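You operate a simulated robot arm through the tools that you are given. There is no shell and no other tool.

The job below is to be done with a simulated two-armed robot. You get a single attempt, and the scene is never put back.

JOB
Track the belt till EDGE reads 0, then lock the knob and halt.
Fine: start it with the green run button and free the yellow lever before you turn the black knob.

It is judged by the outcome, as a careful person would: the job done as asked, and still so three seconds after it is handed in. It fails if anything else is knocked over, pushed out of place, dropped, spilled or broken.

ROBOT AND FRAMES
Two 7-joint arms with fingered hands on one trunk that stands fixed in place. Base frame: the origin is at the foot of the trunk, x ahead of it, y to its left, z up. Readings come in cm, degrees, newtons and seconds.
The left shoulder is at [7, 13.9, 108.3], the right one opposite. With the tool pointing down near the work surface each hand reaches from about 46 to 84 cm from the base axis, measured 20 degrees to its own side. Payload 3.9 kg a hand.
The TCP of each hand is the grasp point between the finger pads, 2.9 cm short of the fingertips. In the tool frame z runs along the fingers and y along their closing line. Largest opening 10 cm; the body of the gripper starts 3.4 cm behind the TCP. The gripper is a hand of 5 fingers: y runs from the thumb to the fingers, the wrist lies at [-1.5, -10.5, -17.7] in the tool frame, and closing takes about 1.5 s.
Orientation is told as [roll, pitch, yaw] about the base's x, y, z axes, in that order, counted from this pose: with the fingers straight down and the wrist toward the robot, the tool's x, y and z point along [0, 1, 0], [1, 0, 0] and [0, 0, -1] of the base frame.

CONTROLS
- The arms move only by the tool play_rows. It takes "left_rows", "right_rows" or both (then of equal length, played together; a hand with none holds still); each is a list of rows, each a list of 2 entries, a list of its own where there are three numbers: the shift along the base's x, y, z in cm, then the turn, a rotation vector about the base's x, y, z in degrees. In form: [[[dx, dy, dz], [rx, ry, rz]], ...]. A call has 1 to 20 rows; each row shifts and turns the commanded pose from where the row before left it. "left_grip" and "right_grip" are, for a hand that has rows, the finger opening in cm, from 0 to 10, set as the call begins (left out, the last holds). A row lasts 0.2 s, in which the tool goes at most 5 cm and 8.6 degrees; a call with a longer step from one row to the next is refused whole, and so is a gripper value outside its range. A pose out of reach is approached as far as the arm can. The call stops where the force on the tool passes 40 N (or 10 N more than at its start, if that is more) or the arm is blocked; 0.2 s more then pass. Each finger travels about 15.3 cm/s and halts on what it meets, pressing with about 27 N; the grip force reading is that of the motor and also rises with nothing between the fingers. The clock runs only during rows and for 0.2 s after the last one: add rows that do not move to give the fingers time. The reply holds the time, the measured pose of the TCP, the force on the tool along the base axes, the opening and the grip force, in the units named above and with some noise, with the torque about the TCP (base axes, N m) and any sound that the robot's microphone picked up.
- Cameras (640 x 400 px; columns grow to the right, rows downward): "scene" is now at [13.23, 3.17, 141.15]; the picture's right is [0.33, -0.94, 0.00], its down [-0.54, -0.19, -0.82] and it looks along [0.78, 0.27, -0.57] (base axes); focal length 337 px, centre (320, 200). "left" rides on the left gripper at [-6.6, -8.6, -12.1] in its tool frame; the picture's right is [-0.76, -0.31, 0.58], its down [0.59, -0.70, 0.40] and it looks along [0.28, 0.64, 0.71] (tool axes); focal length 247 px, centre (320, 200). "right" rides on the right gripper at [6.6, -8.6, -12.1] in its tool frame; the picture's right is [-0.76, 0.31, -0.58], its down [-0.59, -0.70, 0.40] and it looks along [-0.28, 0.64, 0.71] (tool axes); focal length 247 px, centre (320, 200). There is no depth. A picture from a camera that has moved, and an enlarged one, comes with that camera's place and axes in the base frame and with its lens. The place of the scene camera against the robot may be out by one fixed shift of up to 1.2 cm in any direction.
- get_image(camera): a new picture of that camera. No time passes.
- slide_trunk(by): slides the trunk up (or, below 0, down) by that many cm; the arms and the scene camera ride with it, the base frame stays. It gives what a move gives, with no picture.
- finger_targets(index, middle, ring, little, thumb_bend, thumb_turn, hand): sets how far each is bent, from 0 (flat) to 1 (curled in); at 0.3 the hand is open as for a grip, at 0.7 the pads meet at the TCP. One left out holds its place. A second passes; each finger stops where it meets its share of the squeeze, and holds until it gets a number again. A gripper value or a shape takes the hand back. It gives what a move gives, with no picture; readings hold the bend of each and the force on index, middle, ring, little, thumb and palm. thumb_turn goes from beside the hand (0) to across from the fingers (1), as for a grip.
- preshape(shape, hand): the hand has 5 fingers and takes this shape, open, in about a second: jaw (thumb against the fingers, like two jaws); tri (thumb and two fingers); tip (a fingertip pinch); poke (one finger out to press); point (the index stretched); flat (the hand flat); cup (the hand cupped); fist (a fist). The gripper value then closes the fingers along that shape, each until it touches; the sizes above hold for jaw. It gives what a move gives, with no picture.
- aim_head(pan, tilt): turns the head with the scene camera to pan (to the left, within 86 degrees either way) and tilt (down, from -29 to 69), counted from straight ahead of the robot. It gives what a move gives.
- enlarge(camera, box): a new picture of the part [left, top, right, bottom] of that camera's present view, enlarged. No time passes.
- job_done(): hands the job in; it is judged then, once.

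Places have to be worked out from the pictures, the camera data and where the tool is seen. Open the grippers and draw the arms clear of the work before you hand the job in, unless the task says otherwise.

The tools are called after ">>>" as name(argument=value, ...) on one line, values as JSON. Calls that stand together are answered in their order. play_rows: Moves the arms, as the interface text tells. Its arguments: {"type":"object","properties":{"left_rows":{"type":"array","items":{"type":"array"}},"left_grip":{"type":"number"},"right_rows":{"type":"array","items":{"type":"array"}},"right_grip":{"type":"number"}},"required":[]} The other tools are called the same way: slide_trunk (by) slides the trunk up or down; preshape (shape, hand) gives the hand a shape; finger_targets (index, middle, ring, little, thumb_bend, thumb_turn, hand) moves the fingers one by one; aim_head (pan, tilt) turns the head that bears the scene camera; get_image (camera) takes a picture; enlarge (camera, box) takes an enlarged picture of a part of a camera's view; job_done () hands the job in.

At the start:

```text
time_s: 0.0
left_tool_pos: [41.36, 40.18, 118.98]
left_orientation: [0.0, 0.0, 23.6]
left_contact_force: [0.0, 0.1, 0.6]
left_ft_torque: [0.0, 0.04, 0.01]
left_finger_gap: 9.99
left_gripper_force: 0.1
left_shape: jaw
left_bend: [0.3, 0.3, 0.3, 0.3, 0.3, 0.98]
left_finger forces: [0.1, 0.0, 0.0, 0.0, 0.0, 0.1]
right_tool_pos: [61.7, -0.04, 116.59]
right_orientation: [0.0, 0.0, 23.7]
right_contact_force: [0.0, -0.3, -0.7]
right_ft_torque: [0.01, -0.02, 0.01]
right_finger_gap: 9.98
right_gripper_force: 0.0
right_shape: jaw
right_bend: [0.3, 0.3, 0.3, 0.3, 0.3, 0.98]
right_finger forces: [0.0, 0.0, 0.0, 0.1, 0.0, 0.0]
trunk travel left (down, up): [-72.5, 11.5]
head pan, tilt: [19.5, 34.6]
```

scene: 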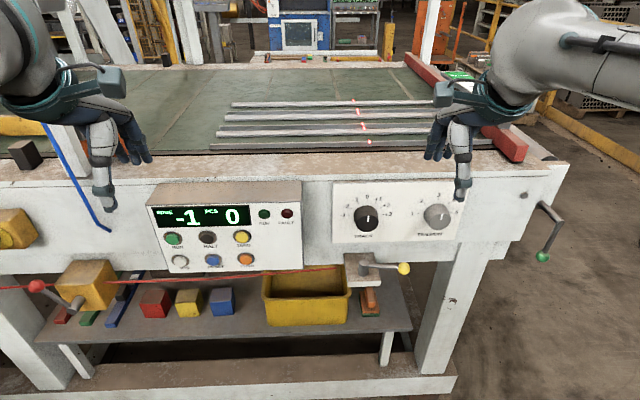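
right: 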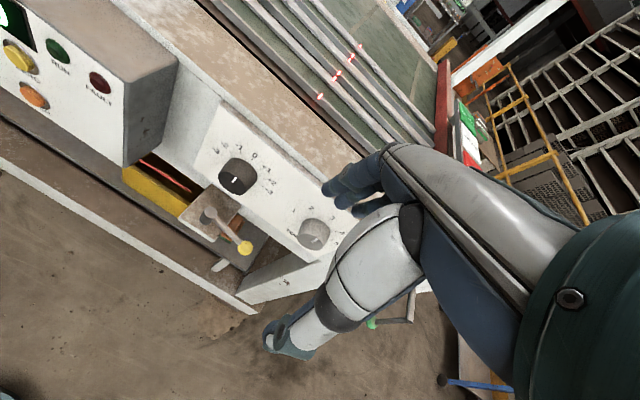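
left: 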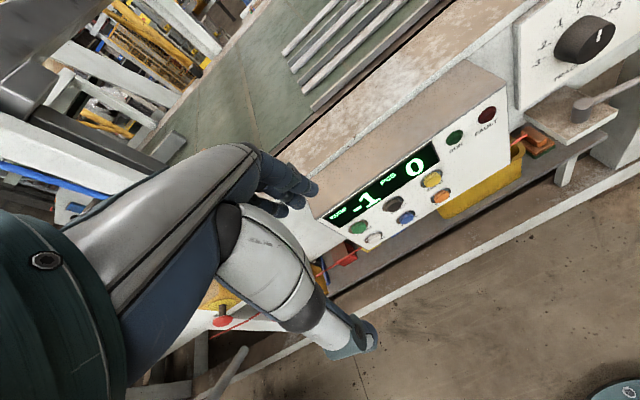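

The panel shows EDGE -1, PCS 0, with buttons below it, a black knob and a grey knob on the right plate, and a lever with a yellow ball under the plate. I'll enlarge these to read the labels.

>>> enlarge(camera="scene", box=[140, 180, 310, 280])

>>> enlarge(camera="scene", box=[320, 170, 480, 290])

>>> enlarge(camera="left", box=[300, 80, 540, 280])

>>> enlarge(camera="right", box=[170, 90, 370, 280])

>>> enlarge(camera="scene", box=[0, 240, 130, 340])

>>> enlarge(camera="scene", box=[200, 60, 440, 170])

```text
3.76 times, centred on (225, 230) of scene
camera zoom: at [13.23, 3.17, 141.15], right [0.33, -0.94, 0.0], down [-0.54, -0.19, -0.82], along [0.78, 0.27, -0.57], focal length 1268 px, centre (678, 87)
```

zoom: 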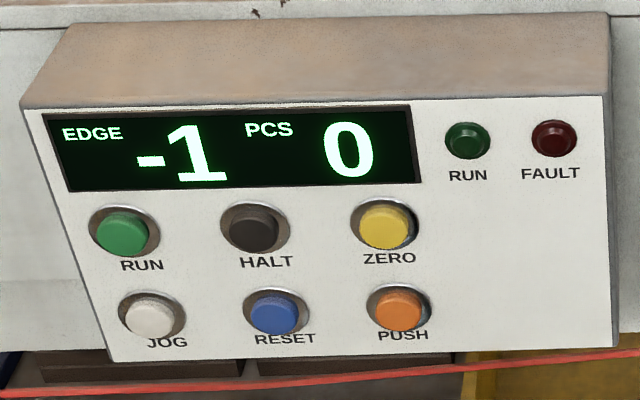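

```text
3.33 times, centred on (400, 230) of scene
camera zoom: at [13.23, 3.17, 141.15], right [0.33, -0.94, 0.0], down [-0.54, -0.19, -0.82], along [0.78, 0.27, -0.57], focal length 1123 px, centre (53, 100)
```

zoom: 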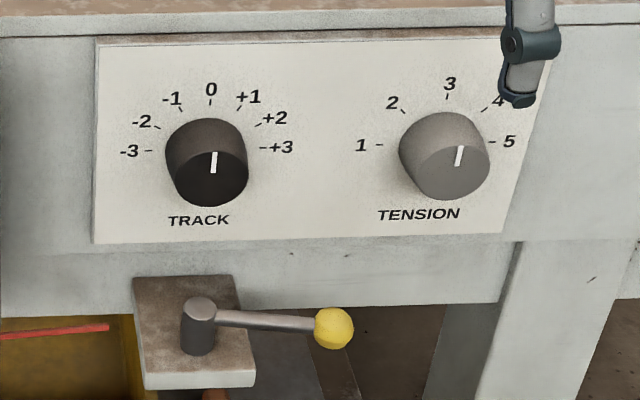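

```text
2.00 times, centred on (420, 180) of left
camera zoom: at [36.31, 30.7, 130.99], right [0.02, -0.82, -0.58], down [-0.88, 0.26, -0.4], along [0.47, 0.52, -0.71], focal length 494 px, centre (120, 240)
```

zoom: 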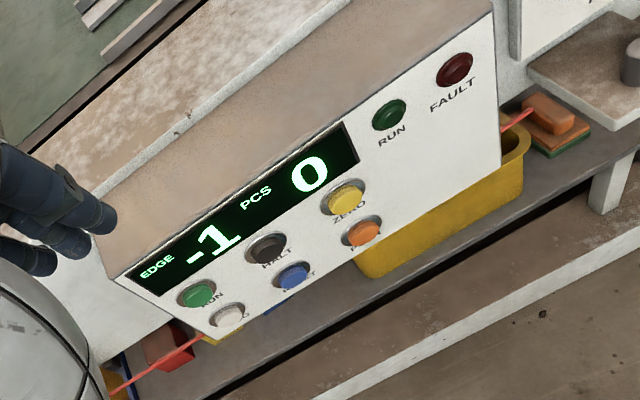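

```text
2.11 times, centred on (270, 185) of right
camera zoom: at [51.2, 2.5, 128.67], right [0.58, -0.57, 0.58], down [-0.41, -0.82, -0.4], along [0.7, 0.0, -0.71], focal length 520 px, centre (425, 232)
```

zoom: 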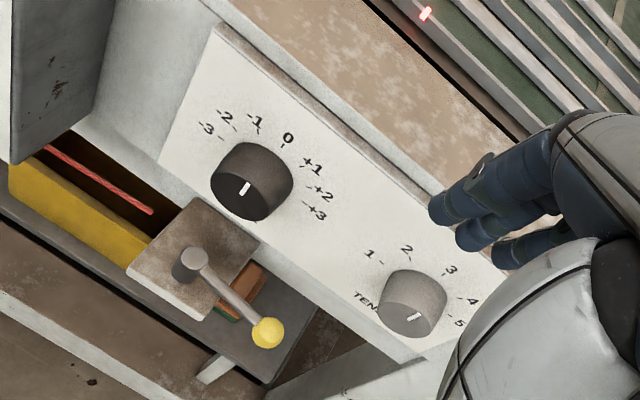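

```text
4.00 times, centred on (65, 290) of scene
camera zoom: at [13.23, 3.17, 141.15], right [0.33, -0.94, 0.0], down [-0.54, -0.19, -0.82], along [0.78, 0.27, -0.57], focal length 1348 px, centre (1340, -160)
```

zoom: 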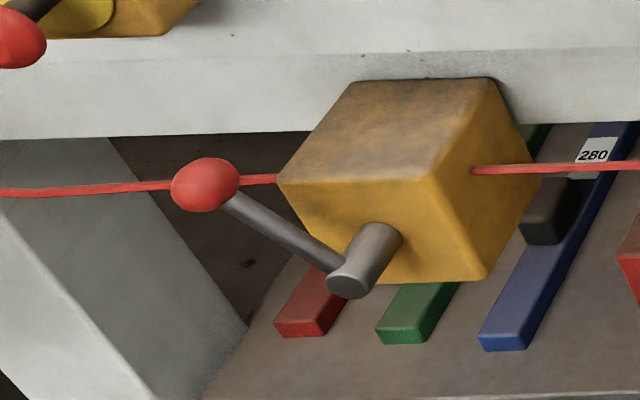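

```text
2.67 times, centred on (320, 115) of scene
camera zoom: at [13.23, 3.17, 141.15], right [0.33, -0.94, 0.0], down [-0.54, -0.19, -0.82], along [0.78, 0.27, -0.57], focal length 898 px, centre (320, 427)
```

zoom: 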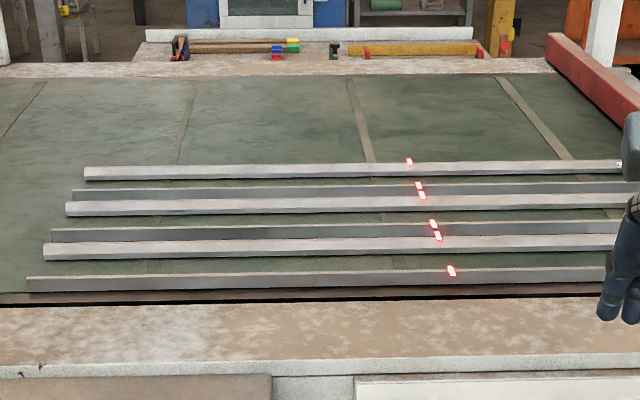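

The panel is vertical and yawed about 20°. I estimate RUN at [51.7, 47.6, 96.6], HALT at [53.9, 41.0, 97], the TRACK knob at [72, 12.6, 94.5], the lever pivot at [69.4, 11.8, 85.5] and the ball at [72, 3, 83.6]. I'll set the left hand to poke and look at its fingertip.

>>> preshape(shape="poke", hand="left")

>>> get_image(camera="left")

>>> get_image(camera="scene")

```text
time_s: 0.9
left_tool_pos: [41.4, 40.17, 118.92]
left_orientation: [0.0, -0.1, 23.8]
left_contact_force: [0.4, -0.8, -1.1]
left_ft_torque: [-0.01, 0.05, -0.01]
left_finger_gap: 0.01
left_gripper_force: 0.1
left_shape: poke
left_bend: [0.7, 0.7, 0.99, 0.99, 1.0, 1.0]
left_finger forces: [0.0, 0.0, 0.0, 0.0, 0.1, 0.1]
right_tool_pos: [61.64, -0.11, 116.47]
right_orientation: [0.1, -0.1, 23.6]
right_contact_force: [0.7, -0.1, 0.4]
right_ft_torque: [-0.03, -0.01, 0.0]
right_finger_gap: 10.0
right_gripper_force: 0.1
right_shape: jaw
right_bend: [0.3, 0.3, 0.3, 0.3, 0.3, 0.98]
right_finger forces: [0.0, 0.0, 0.1, 0.2, 0.0, 0.0]
trunk travel left (down, up): [-72.5, 11.5]
head pan, tilt: [19.5, 34.6]
```

```text
taken
camera left: at [36.32, 30.7, 130.99], right [0.02, -0.82, -0.58], down [-0.88, 0.26, -0.4], along [0.47, 0.52, -0.71], focal length 247 px, centre (320, 200)
```

left: 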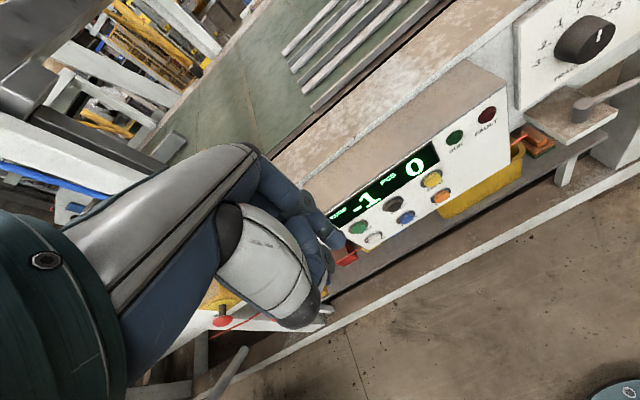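

```text
taken
camera scene: at [13.24, 3.17, 141.15], right [0.33, -0.94, 0.0], down [-0.54, -0.19, -0.82], along [0.78, 0.27, -0.57], focal length 337 px, centre (320, 200)
```

scene: 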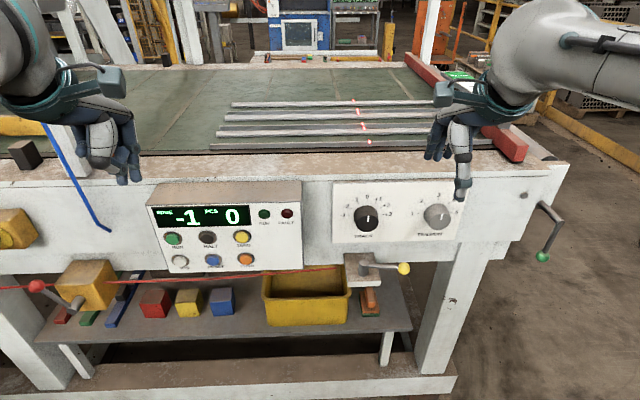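

The poke shape bends both index and middle to 0.7. I'll zoom in on the tips to see which finger stands out.

>>> enlarge(camera="left", box=[220, 150, 400, 330])

>>> enlarge(camera="scene", box=[50, 100, 200, 200])

>>> enlarge(camera="right", box=[250, 130, 450, 280])

```text
2.22 times, centred on (310, 240) of left
camera zoom: at [36.32, 30.7, 130.99], right [0.02, -0.82, -0.58], down [-0.88, 0.26, -0.4], along [0.47, 0.52, -0.71], focal length 549 px, centre (342, 111)
```

zoom: 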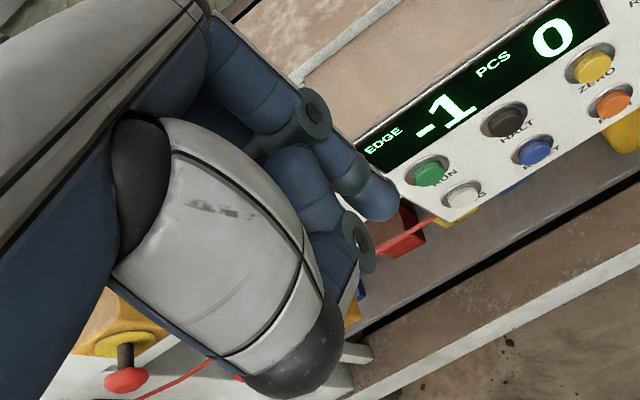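

```text
4.00 times, centred on (125, 150) of scene
camera zoom: at [13.24, 3.17, 141.15], right [0.33, -0.94, 0.0], down [-0.54, -0.19, -0.82], along [0.78, 0.27, -0.57], focal length 1348 px, centre (1100, 400)
```

zoom: 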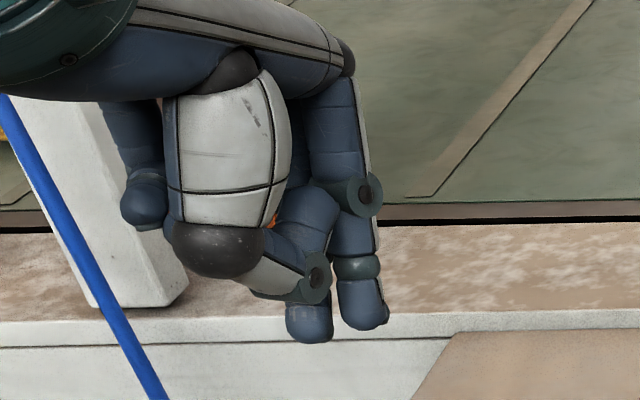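

```text
2.67 times, centred on (350, 205) of right
camera zoom: at [51.21, 2.5, 128.67], right [0.58, -0.57, 0.58], down [-0.41, -0.82, -0.4], along [0.7, 0.0, -0.71], focal length 659 px, centre (240, 187)
```

zoom: 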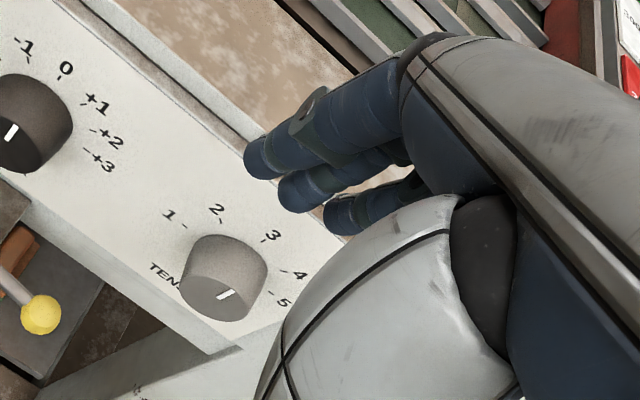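

The index tip lies on the tool axis, about 2.5 cm beyond the TCP, with a second finger close beside it. I'll curl the middle finger fully so only the index stands out, and pull the thumb in.

>>> finger_targets(hand="left", index=0.6, middle=1.0, ring=1.0, little=1.0)

>>> enlarge(camera="left", box=[220, 150, 400, 330])

>>> enlarge(camera="scene", box=[50, 100, 200, 200])

```text
time_s: 1.9
left_tool_pos: [41.44, 40.14, 119.11]
left_orientation: [0.1, 0.0, 23.7]
left_contact_force: [-0.1, -0.9, -0.2]
left_ft_torque: [0.0, -0.02, -0.02]
left_finger_gap: 3.39
left_gripper_force: 0.1
left_shape: fingers
left_bend: [0.6, 1.0, 1.0, 1.0, 1.0, 1.0]
left_finger forces: [0.1, 0.1, 0.1, 0.0, 0.0, 0.1]
right_tool_pos: [61.72, -0.04, 116.53]
right_orientation: [0.0, 0.0, 23.7]
right_contact_force: [-0.4, 0.4, 0.6]
right_ft_torque: [0.0, -0.01, 0.01]
right_finger_gap: 9.97
right_gripper_force: 0.1
right_shape: jaw
right_bend: [0.3, 0.3, 0.3, 0.3, 0.3, 0.98]
right_finger forces: [0.0, 0.0, 0.0, 0.1, 0.0, 0.0]
trunk travel left (down, up): [-72.5, 11.5]
head pan, tilt: [19.5, 34.6]
```

```text
2.22 times, centred on (310, 240) of left
camera zoom: at [36.32, 30.7, 130.99], right [0.02, -0.82, -0.58], down [-0.88, 0.26, -0.4], along [0.47, 0.52, -0.71], focal length 549 px, centre (342, 111)
```

zoom: 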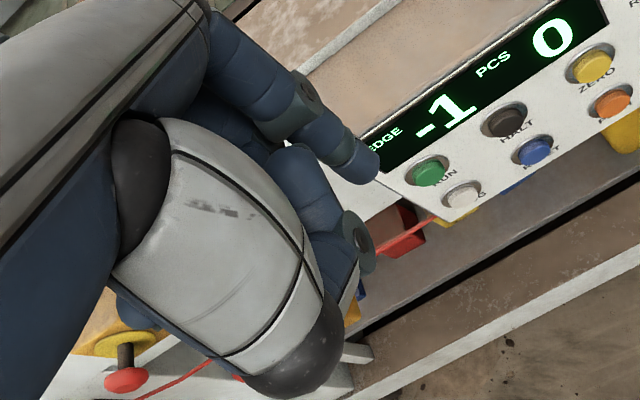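

```text
4.00 times, centred on (125, 150) of scene
camera zoom: at [13.23, 3.17, 141.15], right [0.33, -0.94, 0.0], down [-0.54, -0.19, -0.82], along [0.78, 0.27, -0.57], focal length 1348 px, centre (1100, 400)
```

zoom: 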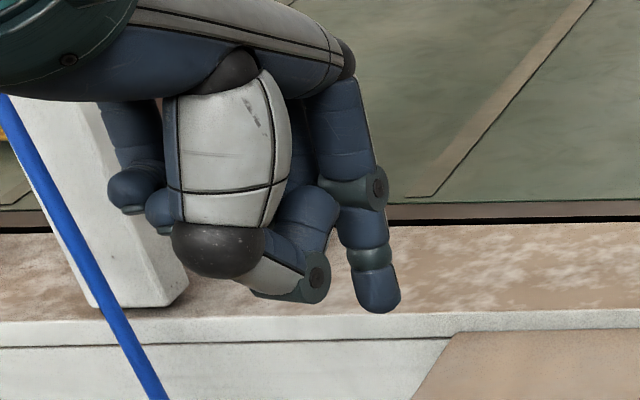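

Only the index is out now, so I'll set it to 0.7 to put its tip on the axis. Then I'll pitch the left hand up so the finger points forward and 30° down at yaw 20.

>>> finger_targets(hand="left", index=0.7)

>>> play_rows(left_rows=[[[0, 0, 0], [0, 0, -3.7]], [[0, 0.4, 0], [2.565, -7.05, 0]], [[0, 0.4, 0], [2.565, -7.05, 0]], [[0, 0.4, 0], [2.565, -7.05, 0]], [[0, 0.4, 0], [2.565, -7.05, 0]], [[0, 0.4, 0], [2.565, -7.05, 0]], [[0, 0.4, 0], [2.565, -7.05, 0]], [[0, 0.4, 0], [2.565, -7.05, 0]], [[0, 0.4, 0], [2.565, -7.05, 0]]])

>>> get_image(camera="scene")

>>> get_image(camera="left")

```text
time_s: 2.9
left_tool_pos: [41.35, 40.13, 119.03]
left_orientation: [-0.1, 0.0, 23.7]
left_contact_force: [0.3, -0.3, 0.8]
left_ft_torque: [0.01, 0.02, 0.03]
left_finger_gap: 2.78
left_gripper_force: 0.0
left_shape: fingers
left_bend: [0.7, 1.0, 1.0, 1.0, 1.0, 1.0]
left_finger forces: [0.0, 0.0, 0.1, 0.0, 0.0, 0.1]
right_tool_pos: [61.54, -0.12, 116.64]
right_orientation: [0.0, -0.1, 23.7]
right_contact_force: [0.1, 0.1, 0.0]
right_ft_torque: [-0.01, 0.02, -0.01]
right_finger_gap: 9.96
right_gripper_force: 0.0
right_shape: jaw
right_bend: [0.3, 0.3, 0.3, 0.3, 0.3, 0.98]
right_finger forces: [0.0, 0.0, 0.0, 0.1, 0.0, 0.1]
trunk travel left (down, up): [-72.5, 11.5]
head pan, tilt: [19.5, 34.6]
```

```text
time_s: 4.9
left_tool_pos: [41.87, 43.98, 119.38]
left_orientation: [0.1, -59.9, 19.7]
left_contact_force: [0.0, 0.3, -0.1]
left_ft_torque: [0.05, 0.0, 0.02]
left_finger_gap: 2.79
left_gripper_force: 0.1
left_shape: fingers
left_bend: [0.7, 1.0, 1.0, 1.0, 1.0, 1.0]
left_finger forces: [0.0, 0.0, 0.1, 0.1, 0.0, 0.1]
left hand out of reach, approached as far as the arm can: row 9
right_tool_pos: [61.63, 0.02, 116.58]
right_orientation: [0.0, 0.0, 23.7]
right_contact_force: [-0.5, 0.5, 0.4]
right_ft_torque: [0.02, 0.01, -0.01]
right_finger_gap: 9.99
right_gripper_force: 0.1
right_shape: jaw
right_bend: [0.3, 0.3, 0.3, 0.3, 0.3, 0.98]
right_finger forces: [0.1, 0.1, 0.0, 0.0, 0.0, 0.0]
trunk travel left (down, up): [-72.5, 11.5]
head pan, tilt: [19.5, 34.6]
```

```text
taken
camera scene: at [13.26, 3.22, 141.15], right [0.33, -0.94, 0.0], down [-0.54, -0.19, -0.82], along [0.78, 0.27, -0.57], focal length 337 px, centre (320, 200)
```

scene: 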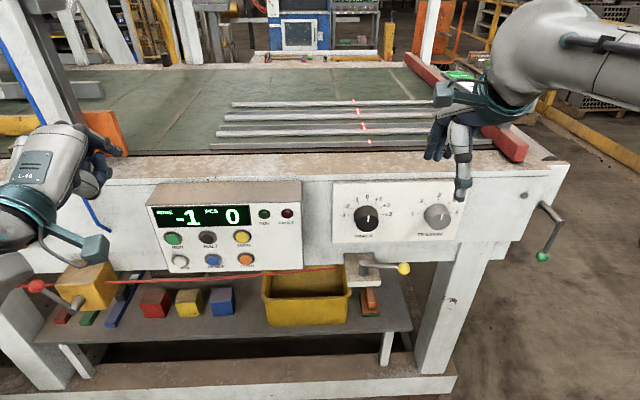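

```text
taken
camera left: at [30.44, 32.81, 117.84], right [0.58, -0.59, -0.55], down [-0.21, 0.55, -0.81], along [0.79, 0.59, 0.2], focal length 247 px, centre (320, 200)
```

left: 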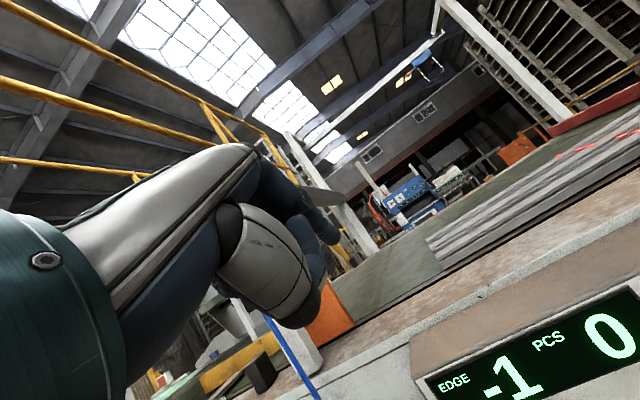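

The hand reached the orientation at the edge of its folded reach. I'll lower it straight down in front of the RUN button, with the tip about 8 cm off the panel.

>>> play_rows(left_rows=[[[0, 0, -4.2], [0, 0, 0]], [[0, 0, -4.2], [0, 0, 0]], [[0, 0, -4.2], [0, 0, 0]], [[0, 0, -4.2], [0, 0, 0]], [[0, 0, -4.2], [0, 0, 0]]])

>>> get_image(camera="scene")

>>> get_image(camera="left")

```text
time_s: 6.1
left_tool_pos: [44.78, 46.89, 102.39]
left_orientation: [0.0, -59.5, 19.7]
left_contact_force: [0.8, -0.1, -0.8]
left_ft_torque: [0.0, 0.03, 0.01]
left_finger_gap: 2.75
left_gripper_force: 0.1
left_shape: fingers
left_bend: [0.7, 1.0, 1.0, 1.0, 1.0, 1.0]
left_finger forces: [0.1, 0.1, 0.1, 0.0, 0.1, 0.0]
left hand out of reach, approached as far as the arm can: row 1, 2, 4, 5
right_tool_pos: [61.72, 0.0, 116.52]
right_orientation: [0.0, 0.0, 23.6]
right_contact_force: [-0.7, 0.2, 0.6]
right_ft_torque: [-0.01, 0.03, 0.0]
right_finger_gap: 10.01
right_gripper_force: 0.2
right_shape: jaw
right_bend: [0.3, 0.3, 0.3, 0.3, 0.3, 0.98]
right_finger forces: [0.0, 0.1, 0.0, 0.0, 0.0, 0.0]
trunk travel left (down, up): [-72.5, 11.5]
head pan, tilt: [19.5, 34.6]
```

```text
taken
camera scene: at [13.33, 3.21, 141.14], right [0.33, -0.94, 0.0], down [-0.54, -0.19, -0.82], along [0.78, 0.27, -0.57], focal length 337 px, centre (320, 200)
```

scene: 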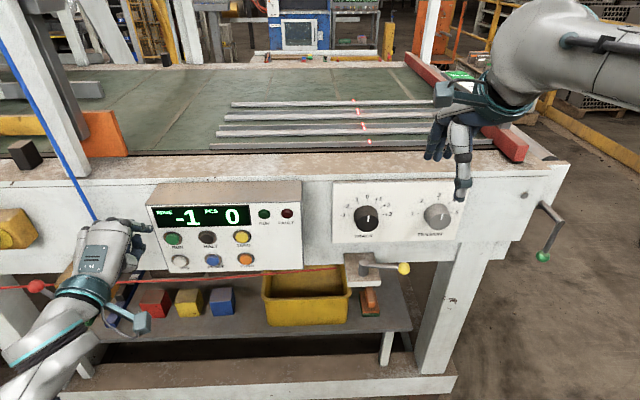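

```text
taken
camera left: at [33.15, 35.84, 101.06], right [0.58, -0.6, -0.56], down [-0.21, 0.55, -0.81], along [0.79, 0.58, 0.19], focal length 247 px, centre (320, 200)
```

left: 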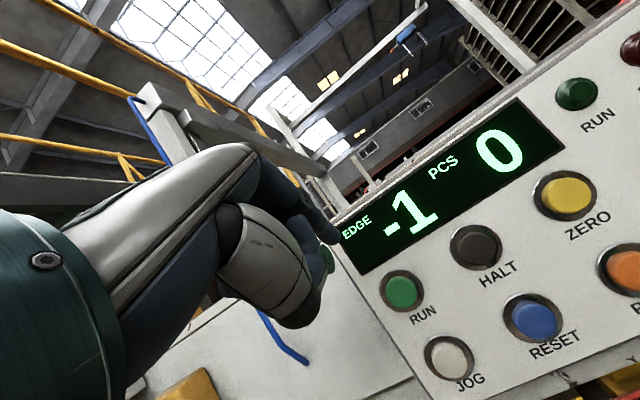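

The arm is at its inner limit, having ended at [44.8, 46.9, 102.4]. I'll make a small outward probing move along the panel normal to see how the commanded pose tracks.

>>> play_rows(left_rows=[[[1.5, 0.5, 0], [0, 0, 0]]])

```text
time_s: 6.5
left_tool_pos: [46.29, 47.41, 102.38]
left_orientation: [-0.1, -59.8, 19.9]
left_contact_force: [0.6, 0.0, -0.1]
left_ft_torque: [0.0, 0.0, 0.01]
left_finger_gap: 2.76
left_gripper_force: 0.0
left_shape: fingers
left_bend: [0.7, 1.0, 1.0, 1.0, 1.0, 1.0]
left_finger forces: [0.0, 0.1, 0.1, 0.1, 0.0, 0.0]
right_tool_pos: [61.77, 0.16, 116.44]
right_orientation: [-0.1, 0.1, 23.8]
right_contact_force: [0.2, -0.7, 0.5]
right_ft_torque: [-0.03, 0.01, -0.01]
right_finger_gap: 9.99
right_gripper_force: 0.1
right_shape: jaw
right_bend: [0.3, 0.3, 0.3, 0.3, 0.3, 0.98]
right_finger forces: [0.1, 0.0, 0.1, 0.1, 0.0, 0.0]
trunk travel left (down, up): [-72.5, 11.5]
head pan, tilt: [19.5, 34.6]
```

The commanded pose follows the measured one. I'll now move to about 2.5 cm in front of the RUN cap.

>>> play_rows(left_rows=[[[0.5, -0.7, -2.2], [0, 0, 0]], [[0.45, -0.7, -2.3], [0, 0, 0]]])

>>> enlarge(camera="scene", box=[90, 180, 290, 300])

>>> get_image(camera="left")

```text
time_s: 7.1
left_tool_pos: [47.85, 48.08, 100.63]
left_orientation: [0.1, -59.6, 19.7]
left_contact_force: [0.7, 0.1, -0.8]
left_ft_torque: [-0.01, 0.02, 0.0]
left_finger_gap: 2.75
left_gripper_force: 0.1
left_shape: fingers
left_bend: [0.7, 1.0, 1.0, 1.0, 1.0, 1.0]
left_finger forces: [0.0, 0.0, 0.0, 0.0, 0.0, 0.0]
left hand out of reach, approached as far as the arm can: row 1, 2
right_tool_pos: [61.56, 0.04, 116.65]
right_orientation: [-0.1, 0.1, 23.7]
right_contact_force: [0.7, -0.7, -0.6]
right_ft_torque: [0.0, -0.02, 0.03]
right_finger_gap: 9.98
right_gripper_force: 0.1
right_shape: jaw
right_bend: [0.3, 0.3, 0.3, 0.3, 0.3, 0.98]
right_finger forces: [0.0, 0.0, 0.1, 0.0, 0.0, 0.0]
trunk travel left (down, up): [-72.5, 11.5]
head pan, tilt: [19.5, 34.6]
```

```text
3.20 times, centred on (190, 240) of scene
camera zoom: at [13.27, 3.2, 141.15], right [0.33, -0.94, 0.0], down [-0.54, -0.19, -0.82], along [0.78, 0.27, -0.57], focal length 1078 px, centre (736, 72)
```

zoom: 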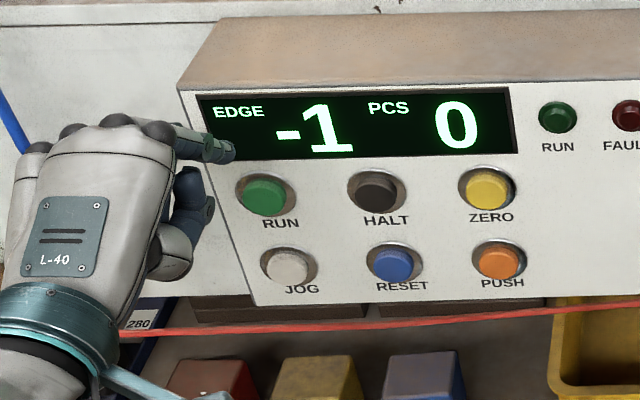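

```text
taken
camera left: at [36.33, 36.9, 99.25], right [0.58, -0.6, -0.56], down [-0.21, 0.55, -0.81], along [0.79, 0.58, 0.19], focal length 247 px, centre (320, 200)
```

left: 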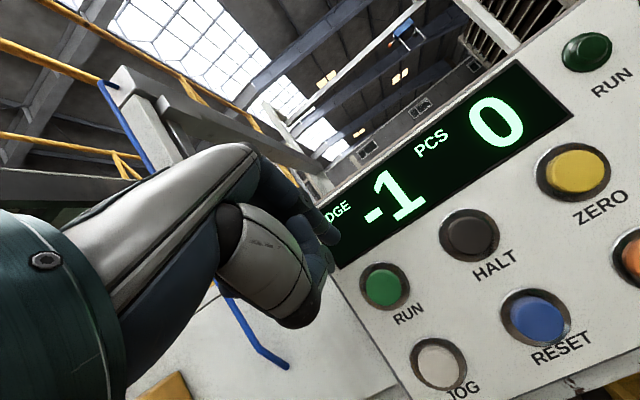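

The arm is too folded to go lower here, because the shoulder is close to the button height. I'll raise the trunk 11 cm, carrying both hands straight up and clear, to get more downward reach.

>>> slide_trunk(by=11)

>>> play_rows(left_rows=[[[-0.3, -1.0, -4.5], [0, 0, 0]], [[-0.2, -1.0, -4.5], [0, 0, 0]], [[-0.1, 0, -4.5], [0, 0, 0]]])

>>> get_image(camera="scene")

>>> get_image(camera="left")

```text
time_s: 8.5
left_tool_pos: [47.9, 47.86, 111.66]
left_orientation: [0.1, -59.6, 19.7]
left_contact_force: [-0.1, 0.1, 0.0]
left_ft_torque: [-0.02, -0.03, -0.01]
left_finger_gap: 2.76
left_gripper_force: 0.0
left_shape: fingers
left_bend: [0.7, 1.0, 1.0, 1.0, 1.0, 1.0]
left_finger forces: [0.0, 0.0, 0.0, 0.0, 0.1, 0.1]
right_tool_pos: [61.7, -0.04, 127.43]
right_orientation: [-0.1, -0.1, 23.8]
right_contact_force: [0.0, 0.0, 0.2]
right_ft_torque: [-0.02, 0.03, 0.02]
right_finger_gap: 9.98
right_gripper_force: 0.0
right_shape: jaw
right_bend: [0.3, 0.3, 0.3, 0.3, 0.3, 0.98]
right_finger forces: [0.0, 0.0, 0.0, 0.0, 0.1, 0.1]
trunk travel left (down, up): [-83.5, 0.5]
head pan, tilt: [19.5, 34.6]
```

```text
time_s: 9.3
left_tool_pos: [49.78, 53.2, 104.61]
left_orientation: [0.1, -59.2, 18.9]
left_contact_force: [-0.1, 0.1, -1.3]
left_ft_torque: [0.0, 0.0, 0.02]
left_finger_gap: 2.8
left_gripper_force: 0.1
left_shape: fingers
left_bend: [0.7, 1.0, 1.0, 1.0, 1.0, 1.0]
left_finger forces: [0.1, 0.0, 0.0, 0.0, 0.1, 0.0]
left hand out of reach, approached as far as the arm can: row 1, 2, 3
right_tool_pos: [61.68, 0.02, 127.47]
right_orientation: [0.0, 0.0, 23.6]
right_contact_force: [-0.7, -0.5, 0.4]
right_ft_torque: [-0.01, 0.0, 0.03]
right_finger_gap: 9.99
right_gripper_force: 0.1
right_shape: jaw
right_bend: [0.3, 0.3, 0.3, 0.3, 0.3, 0.98]
right_finger forces: [0.1, 0.0, 0.0, 0.0, 0.0, 0.0]
trunk travel left (down, up): [-83.5, 0.5]
head pan, tilt: [19.5, 34.6]
```

```text
taken
camera scene: at [13.26, 3.26, 152.15], right [0.33, -0.94, 0.0], down [-0.54, -0.19, -0.82], along [0.78, 0.27, -0.57], focal length 337 px, centre (320, 200)
```

scene: 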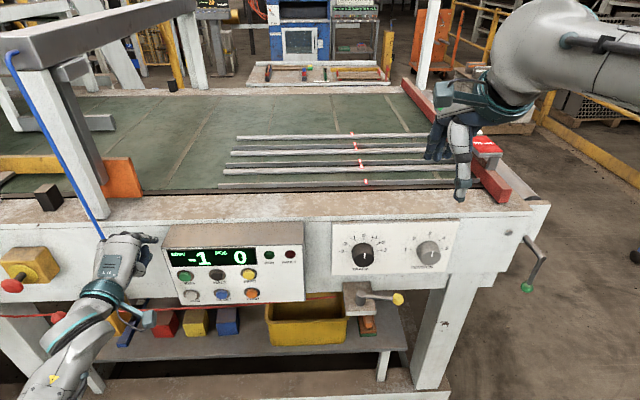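

```text
taken
camera left: at [38.13, 42.28, 103.43], right [0.57, -0.61, -0.56], down [-0.21, 0.55, -0.81], along [0.8, 0.57, 0.19], focal length 247 px, centre (320, 200)
```

left: 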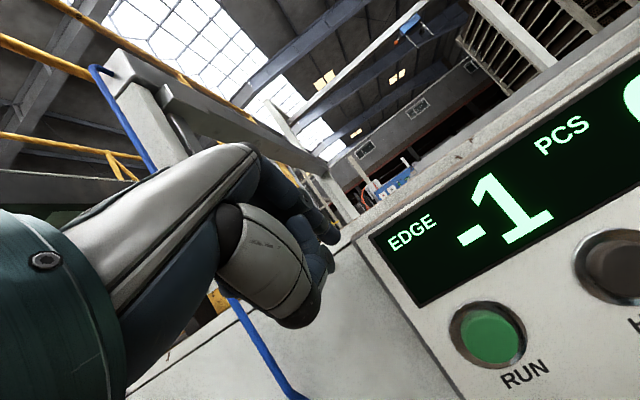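

Raising made it worse, since the wrist bend is the limit and not the distance. A stretched index with the hand pitched less should suit better, so I'll lift the left hand clear and try the "point" shape.

>>> play_rows(left_rows=[[[-1, -0.5, 4], [0, 0, 0]], [[-2, -1, 4], [0, 0, 0]], [[-2, -1, 4], [0, 0, 0]], [[-1, -1, 4], [0, 0, 0]]])

>>> preshape(hand="left", shape="point")

>>> get_image(camera="scene")

>>> get_image(camera="left")

```text
time_s: 10.3
left_tool_pos: [43.93, 49.75, 120.83]
left_orientation: [0.0, -59.6, 19.6]
left_contact_force: [-0.3, 0.5, -0.4]
left_ft_torque: [-0.03, -0.01, 0.0]
left_finger_gap: 2.78
left_gripper_force: 0.0
left_shape: fingers
left_bend: [0.7, 1.0, 1.0, 1.0, 1.0, 1.0]
left_finger forces: [0.0, 0.0, 0.1, 0.1, 0.0, 0.1]
right_tool_pos: [61.61, 0.06, 127.58]
right_orientation: [0.1, 0.0, 23.8]
right_contact_force: [-0.2, -0.2, 0.8]
right_ft_torque: [-0.03, 0.03, -0.02]
right_finger_gap: 9.98
right_gripper_force: 0.1
right_shape: jaw
right_bend: [0.3, 0.3, 0.3, 0.3, 0.3, 0.98]
right_finger forces: [0.1, 0.0, 0.0, 0.1, 0.0, 0.0]
trunk travel left (down, up): [-83.5, 0.5]
head pan, tilt: [19.5, 34.6]
```

```text
time_s: 11.2
left_tool_pos: [43.97, 49.77, 120.7]
left_orientation: [0.0, -59.6, 19.6]
left_contact_force: [0.4, -0.4, -0.3]
left_ft_torque: [-0.02, 0.03, 0.0]
left_finger_gap: 9.32
left_gripper_force: 0.1
left_shape: point
left_bend: [0.2, 1.0, 1.0, 1.0, 1.0, 0.87]
left_finger forces: [0.0, 0.1, 0.0, 0.0, 0.1, 0.1]
right_tool_pos: [61.67, -0.05, 127.65]
right_orientation: [0.1, 0.0, 23.6]
right_contact_force: [-0.9, 0.8, -0.7]
right_ft_torque: [0.0, -0.06, -0.04]
right_finger_gap: 9.98
right_gripper_force: 0.1
right_shape: jaw
right_bend: [0.3, 0.3, 0.3, 0.3, 0.3, 0.98]
right_finger forces: [0.0, 0.0, 0.1, 0.0, 0.0, 0.1]
trunk travel left (down, up): [-83.5, 0.5]
head pan, tilt: [19.5, 34.6]
```

```text
taken
camera scene: at [13.23, 3.18, 152.15], right [0.33, -0.94, 0.0], down [-0.54, -0.19, -0.82], along [0.78, 0.27, -0.57], focal length 337 px, centre (320, 200)
```

scene: 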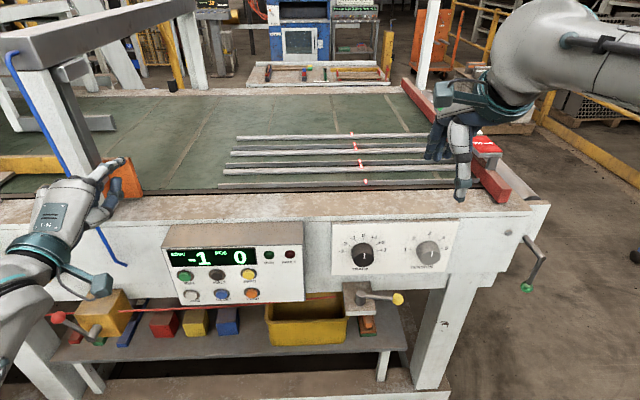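

```text
taken
camera left: at [32.34, 38.58, 119.38], right [0.58, -0.6, -0.56], down [-0.21, 0.55, -0.81], along [0.79, 0.58, 0.19], focal length 247 px, centre (320, 200)
```

left: 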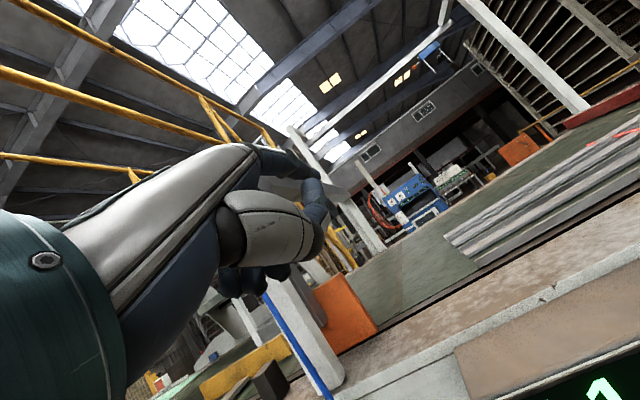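

The index is stretched and the other fingers are curled. I'll pitch the hand back down by 35° (to about -25°), where the arm is less folded, and look at where the index points.

>>> play_rows(left_rows=[[[-0.8, -0.3, 1], [-2.39, 6.58, 0]], [[-0.8, -0.3, 1], [-2.39, 6.58, 0]], [[-0.8, -0.3, 0], [-2.39, 6.58, 0]], [[0, 0, 0], [-2.39, 6.58, 0]], [[0, 0, 0], [-2.39, 6.58, 0]]])

>>> get_image(camera="scene")

>>> get_image(camera="left")

>>> get_image(camera="right")

```text
time_s: 12.4
left_tool_pos: [41.47, 48.78, 122.73]
left_orientation: [-0.2, -24.4, 19.7]
left_contact_force: [0.1, 0.7, 0.5]
left_ft_torque: [0.01, -0.01, 0.04]
left_finger_gap: 9.3
left_gripper_force: 0.0
left_shape: point
left_bend: [0.2, 1.0, 1.0, 1.0, 1.0, 0.87]
left_finger forces: [0.0, 0.1, 0.0, 0.0, 0.1, 0.0]
right_tool_pos: [61.73, 0.03, 127.5]
right_orientation: [-0.1, -0.1, 23.7]
right_contact_force: [0.3, 0.1, 0.0]
right_ft_torque: [-0.01, 0.02, 0.0]
right_finger_gap: 9.96
right_gripper_force: 0.0
right_shape: jaw
right_bend: [0.3, 0.3, 0.3, 0.3, 0.3, 0.98]
right_finger forces: [0.1, 0.0, 0.0, 0.0, 0.1, 0.1]
trunk travel left (down, up): [-83.5, 0.5]
head pan, tilt: [19.5, 34.6]
```

```text
taken
camera scene: at [13.31, 3.16, 152.14], right [0.33, -0.94, 0.0], down [-0.54, -0.19, -0.82], along [0.78, 0.27, -0.57], focal length 337 px, centre (320, 200)
```

scene: 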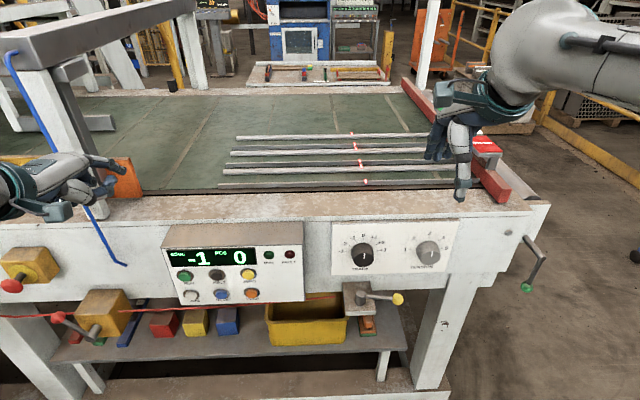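

```text
taken
camera left: at [31.81, 38.27, 130.13], right [0.22, -0.73, -0.65], down [-0.64, 0.39, -0.66], along [0.73, 0.56, -0.38], focal length 247 px, centre (320, 200)
```

left: 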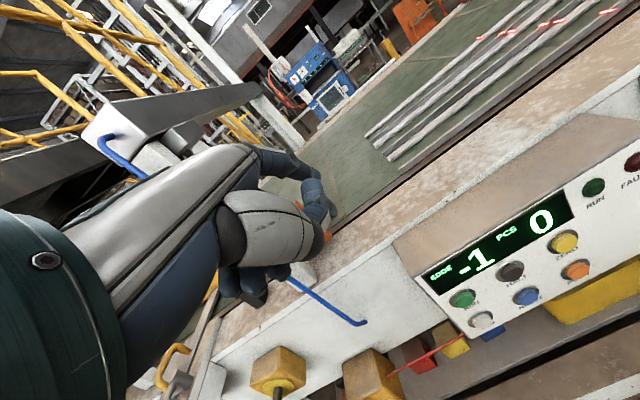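

```text
taken
camera right: at [51.28, 2.48, 139.63], right [0.58, -0.57, 0.58], down [-0.41, -0.82, -0.4], along [0.7, 0.0, -0.71], focal length 247 px, centre (320, 200)
```

right: 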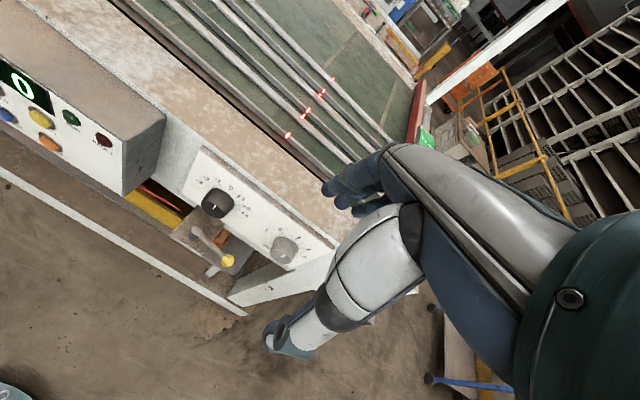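

I'll enlarge both views to triangulate the stretched index tip.

>>> enlarge(camera="scene", box=[40, 130, 160, 220])

>>> enlarge(camera="left", box=[220, 130, 380, 300])

```text
4.44 times, centred on (100, 175) of scene
camera zoom: at [13.31, 3.16, 152.14], right [0.33, -0.94, 0.0], down [-0.54, -0.19, -0.82], along [0.78, 0.27, -0.57], focal length 1498 px, centre (1298, 311)
```

zoom: 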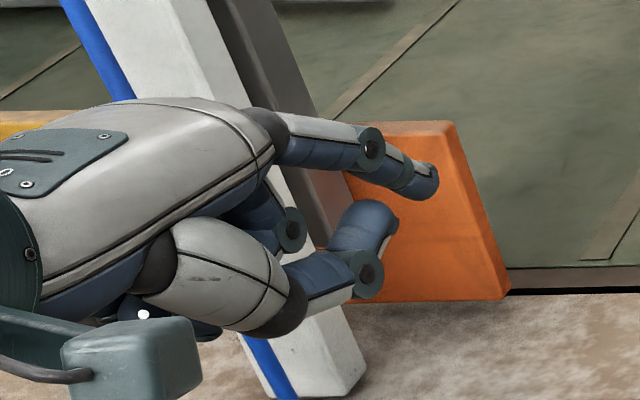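

```text
2.35 times, centred on (300, 215) of left
camera zoom: at [31.81, 38.27, 130.13], right [0.22, -0.73, -0.65], down [-0.64, 0.39, -0.66], along [0.73, 0.56, -0.38], focal length 581 px, centre (367, 165)
```

zoom: 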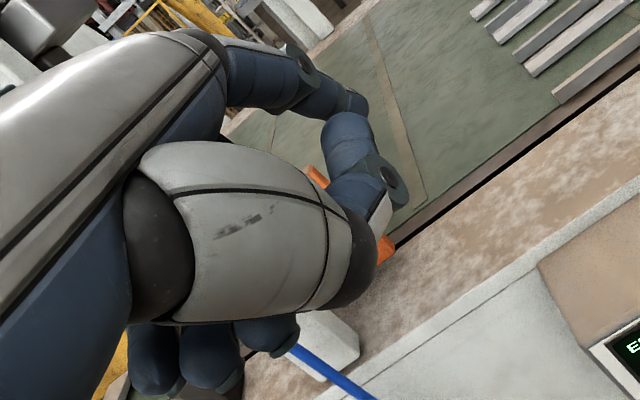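

The index tip is about 7 cm ahead of the TCP, 1.8 cm to its right and 1 cm above, slanting roughly 40° down. I'll straighten the index further to flatten it and re-measure.

>>> finger_targets(hand="left", index=0.0)

>>> enlarge(camera="scene", box=[40, 130, 160, 220])

>>> enlarge(camera="left", box=[220, 130, 380, 300])

```text
time_s: 13.4
left_tool_pos: [41.43, 48.7, 122.82]
left_orientation: [-0.2, -24.6, 19.8]
left_contact_force: [-0.8, -0.5, -0.4]
left_ft_torque: [-0.02, 0.01, -0.02]
left_finger_gap: 4.76
left_gripper_force: 0.1
left_shape: fingers
left_bend: [0.0, 1.0, 1.0, 1.0, 1.0, 0.87]
left_finger forces: [0.0, 0.1, 0.1, 0.0, 0.0, 0.0]
right_tool_pos: [61.71, -0.12, 127.46]
right_orientation: [0.0, 0.0, 23.6]
right_contact_force: [0.0, 0.2, 0.1]
right_ft_torque: [0.0, 0.01, -0.02]
right_finger_gap: 9.98
right_gripper_force: 0.1
right_shape: jaw
right_bend: [0.3, 0.3, 0.3, 0.3, 0.3, 0.98]
right_finger forces: [0.1, 0.1, 0.1, 0.0, 0.0, 0.1]
trunk travel left (down, up): [-83.5, 0.5]
head pan, tilt: [19.5, 34.6]
```

```text
4.44 times, centred on (100, 175) of scene
camera zoom: at [13.24, 3.17, 152.15], right [0.33, -0.94, 0.0], down [-0.54, -0.19, -0.82], along [0.78, 0.27, -0.57], focal length 1498 px, centre (1298, 311)
```

zoom: 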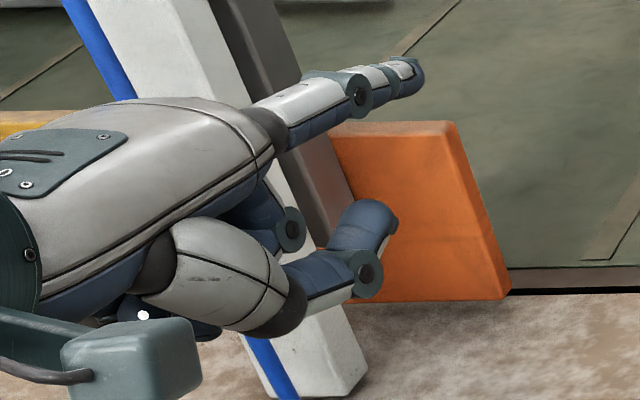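

```text
2.35 times, centred on (300, 215) of left
camera zoom: at [31.75, 38.31, 130.12], right [0.22, -0.73, -0.65], down [-0.64, 0.39, -0.66], along [0.73, 0.56, -0.38], focal length 581 px, centre (367, 165)
```

zoom: 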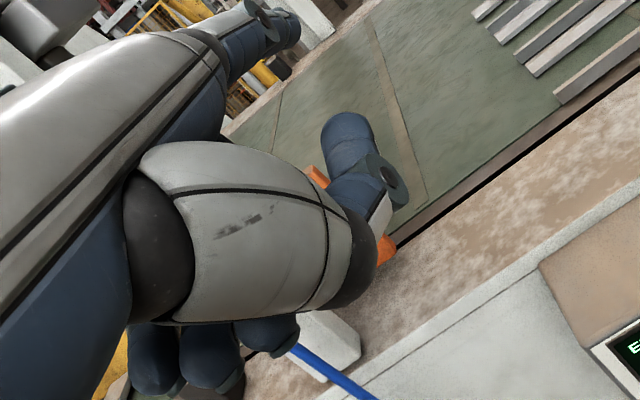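

The straight index is now nearly level, with its tip about 9 cm ahead, 1.2 cm right and 4.4 cm above the TCP. I'll pull both hands back from the machine, then lower the trunk so the arm keeps this comfortable configuration.

>>> play_rows(left_rows=[[[-1.5, -2.2, 0], [0, 0, 0]], [[-1.5, -2.2, 0], [0, 0, 0]], [[-0.5, -0.2, 0], [0, 0, 0]]], right_rows=[[[-2, -0.7, 0], [0, 0, 0]], [[-2, -0.7, 0], [0, 0, 0]], [[-2, -0.7, 0], [0, 0, 0]]])

>>> slide_trunk(by=-14)

>>> get_image(camera="scene")

>>> get_image(camera="left")

>>> get_image(camera="right")

```text
time_s: 14.2
left_tool_pos: [37.93, 44.14, 122.75]
left_orientation: [-0.1, -24.8, 19.9]
left_contact_force: [-0.5, 0.2, -0.5]
left_ft_torque: [0.0, -0.05, 0.0]
left_finger_gap: 4.75
left_gripper_force: 0.1
left_shape: fingers
left_bend: [0.0, 1.0, 1.0, 1.0, 1.0, 0.87]
left_finger forces: [0.0, 0.0, 0.0, 0.0, 0.1, 0.1]
right_tool_pos: [55.48, -2.01, 127.64]
right_orientation: [0.0, -0.1, 23.7]
right_contact_force: [-0.8, -0.3, -0.2]
right_ft_torque: [0.0, -0.02, 0.02]
right_finger_gap: 9.99
right_gripper_force: 0.0
right_shape: jaw
right_bend: [0.3, 0.3, 0.3, 0.3, 0.3, 0.98]
right_finger forces: [0.1, 0.1, 0.1, 0.0, 0.0, 0.1]
trunk travel left (down, up): [-83.5, 0.5]
head pan, tilt: [19.5, 34.6]
```

```text
time_s: 15.9
left_tool_pos: [38.15, 44.04, 108.84]
left_orientation: [-0.2, -24.6, 19.8]
left_contact_force: [0.4, 0.1, 0.2]
left_ft_torque: [0.02, -0.01, 0.01]
left_finger_gap: 4.74
left_gripper_force: 0.0
left_shape: fingers
left_bend: [0.0, 1.0, 1.0, 1.0, 1.0, 0.87]
left_finger forces: [0.1, 0.0, 0.0, 0.0, 0.0, 0.0]
right_tool_pos: [55.56, -2.07, 113.58]
right_orientation: [0.0, 0.0, 23.6]
right_contact_force: [0.1, -0.4, -0.6]
right_ft_torque: [0.05, -0.05, 0.0]
right_finger_gap: 9.98
right_gripper_force: 0.0
right_shape: jaw
right_bend: [0.3, 0.3, 0.3, 0.3, 0.3, 0.98]
right_finger forces: [0.1, 0.0, 0.1, 0.0, 0.0, 0.1]
trunk travel left (down, up): [-69.5, 14.5]
head pan, tilt: [19.5, 34.6]
```

```text
taken
camera scene: at [13.22, 3.17, 138.16], right [0.33, -0.94, 0.0], down [-0.54, -0.19, -0.82], along [0.78, 0.27, -0.57], focal length 337 px, centre (320, 200)
```

scene: 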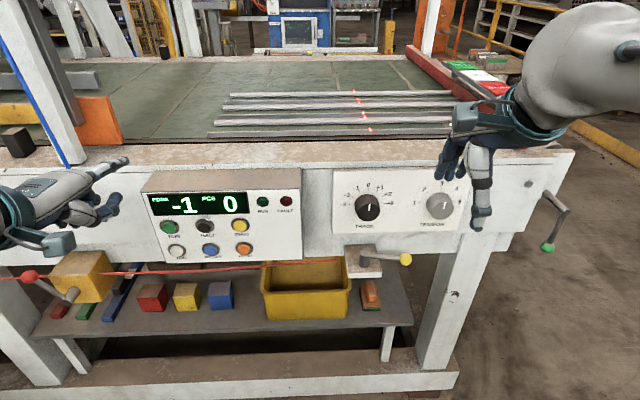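

```text
taken
camera left: at [28.27, 33.72, 116.12], right [0.22, -0.73, -0.65], down [-0.64, 0.39, -0.66], along [0.73, 0.56, -0.38], focal length 247 px, centre (320, 200)
```

left: 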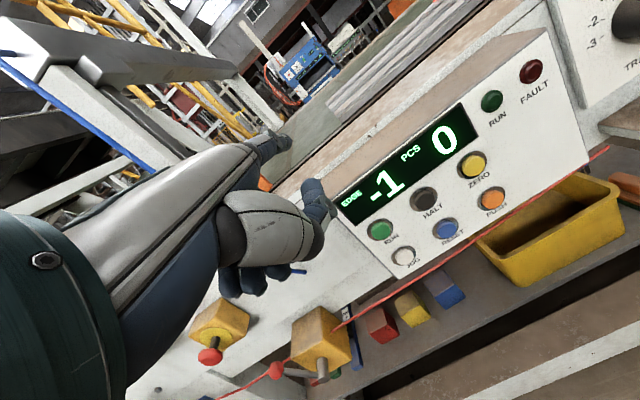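

```text
taken
camera right: at [45.15, 0.43, 125.7], right [0.58, -0.57, 0.58], down [-0.41, -0.82, -0.4], along [0.7, 0.0, -0.71], focal length 247 px, centre (320, 200)
```

right: 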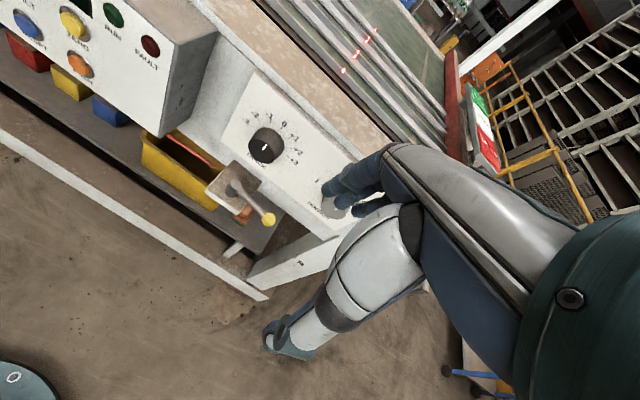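

Everything is clear. Lowering the trunk another 16 cm should bring the left index level with RUN, about 5 cm in front of the panel, and the right hand stays well in front of the knobs.

>>> slide_trunk(by=-16)

>>> get_image(camera="scene")

>>> get_image(camera="left")

>>> get_image(camera="right")

```text
time_s: 17.7
left_tool_pos: [38.05, 44.21, 92.78]
left_orientation: [-0.2, -24.6, 19.8]
left_contact_force: [1.1, 1.3, -0.7]
left_ft_torque: [0.0, 0.01, 0.01]
left_finger_gap: 4.75
left_gripper_force: 0.1
left_shape: fingers
left_bend: [0.0, 1.0, 1.0, 1.0, 1.0, 0.87]
left_finger forces: [0.1, 0.0, 0.0, 0.0, 0.1, 0.1]
right_tool_pos: [55.59, -2.01, 97.42]
right_orientation: [0.1, -0.1, 23.7]
right_contact_force: [-0.1, -1.0, -0.4]
right_ft_torque: [0.04, 0.0, 0.01]
right_finger_gap: 9.99
right_gripper_force: 0.1
right_shape: jaw
right_bend: [0.3, 0.3, 0.3, 0.3, 0.3, 0.98]
right_finger forces: [0.1, 0.1, 0.0, 0.0, 0.0, 0.0]
trunk travel left (down, up): [-53.5, 30.5]
head pan, tilt: [19.5, 34.6]
```

```text
taken
camera scene: at [13.22, 3.17, 122.16], right [0.33, -0.94, 0.0], down [-0.54, -0.19, -0.82], along [0.78, 0.27, -0.57], focal length 337 px, centre (320, 200)
```

scene: 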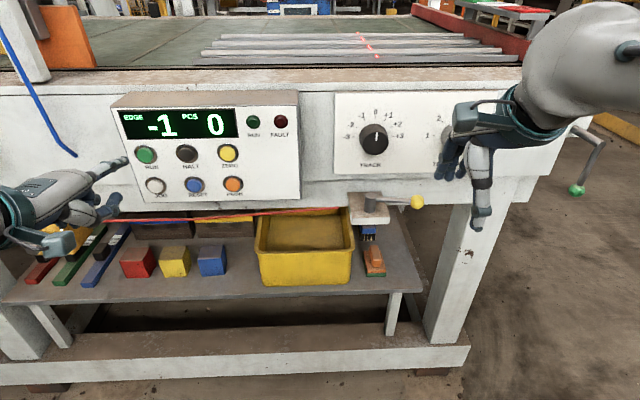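

```text
taken
camera left: at [28.27, 33.72, 100.12], right [0.22, -0.73, -0.65], down [-0.64, 0.39, -0.66], along [0.73, 0.56, -0.38], focal length 247 px, centre (320, 200)
```

left: 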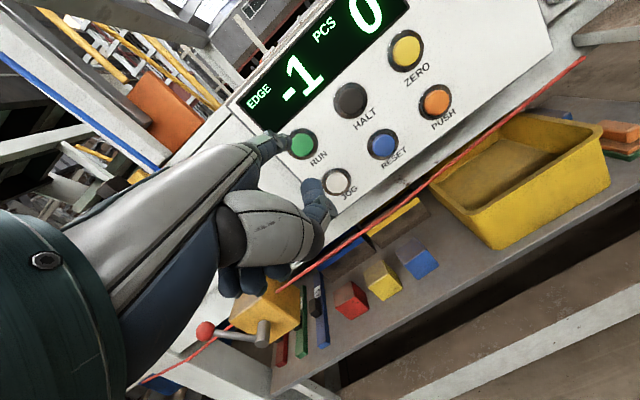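

```text
taken
camera right: at [45.15, 0.43, 109.7], right [0.58, -0.57, 0.58], down [-0.41, -0.82, -0.4], along [0.7, 0.0, -0.71], focal length 247 px, centre (320, 200)
```

right: 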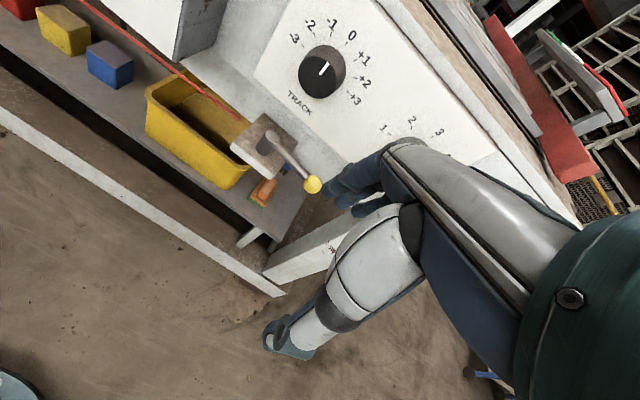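

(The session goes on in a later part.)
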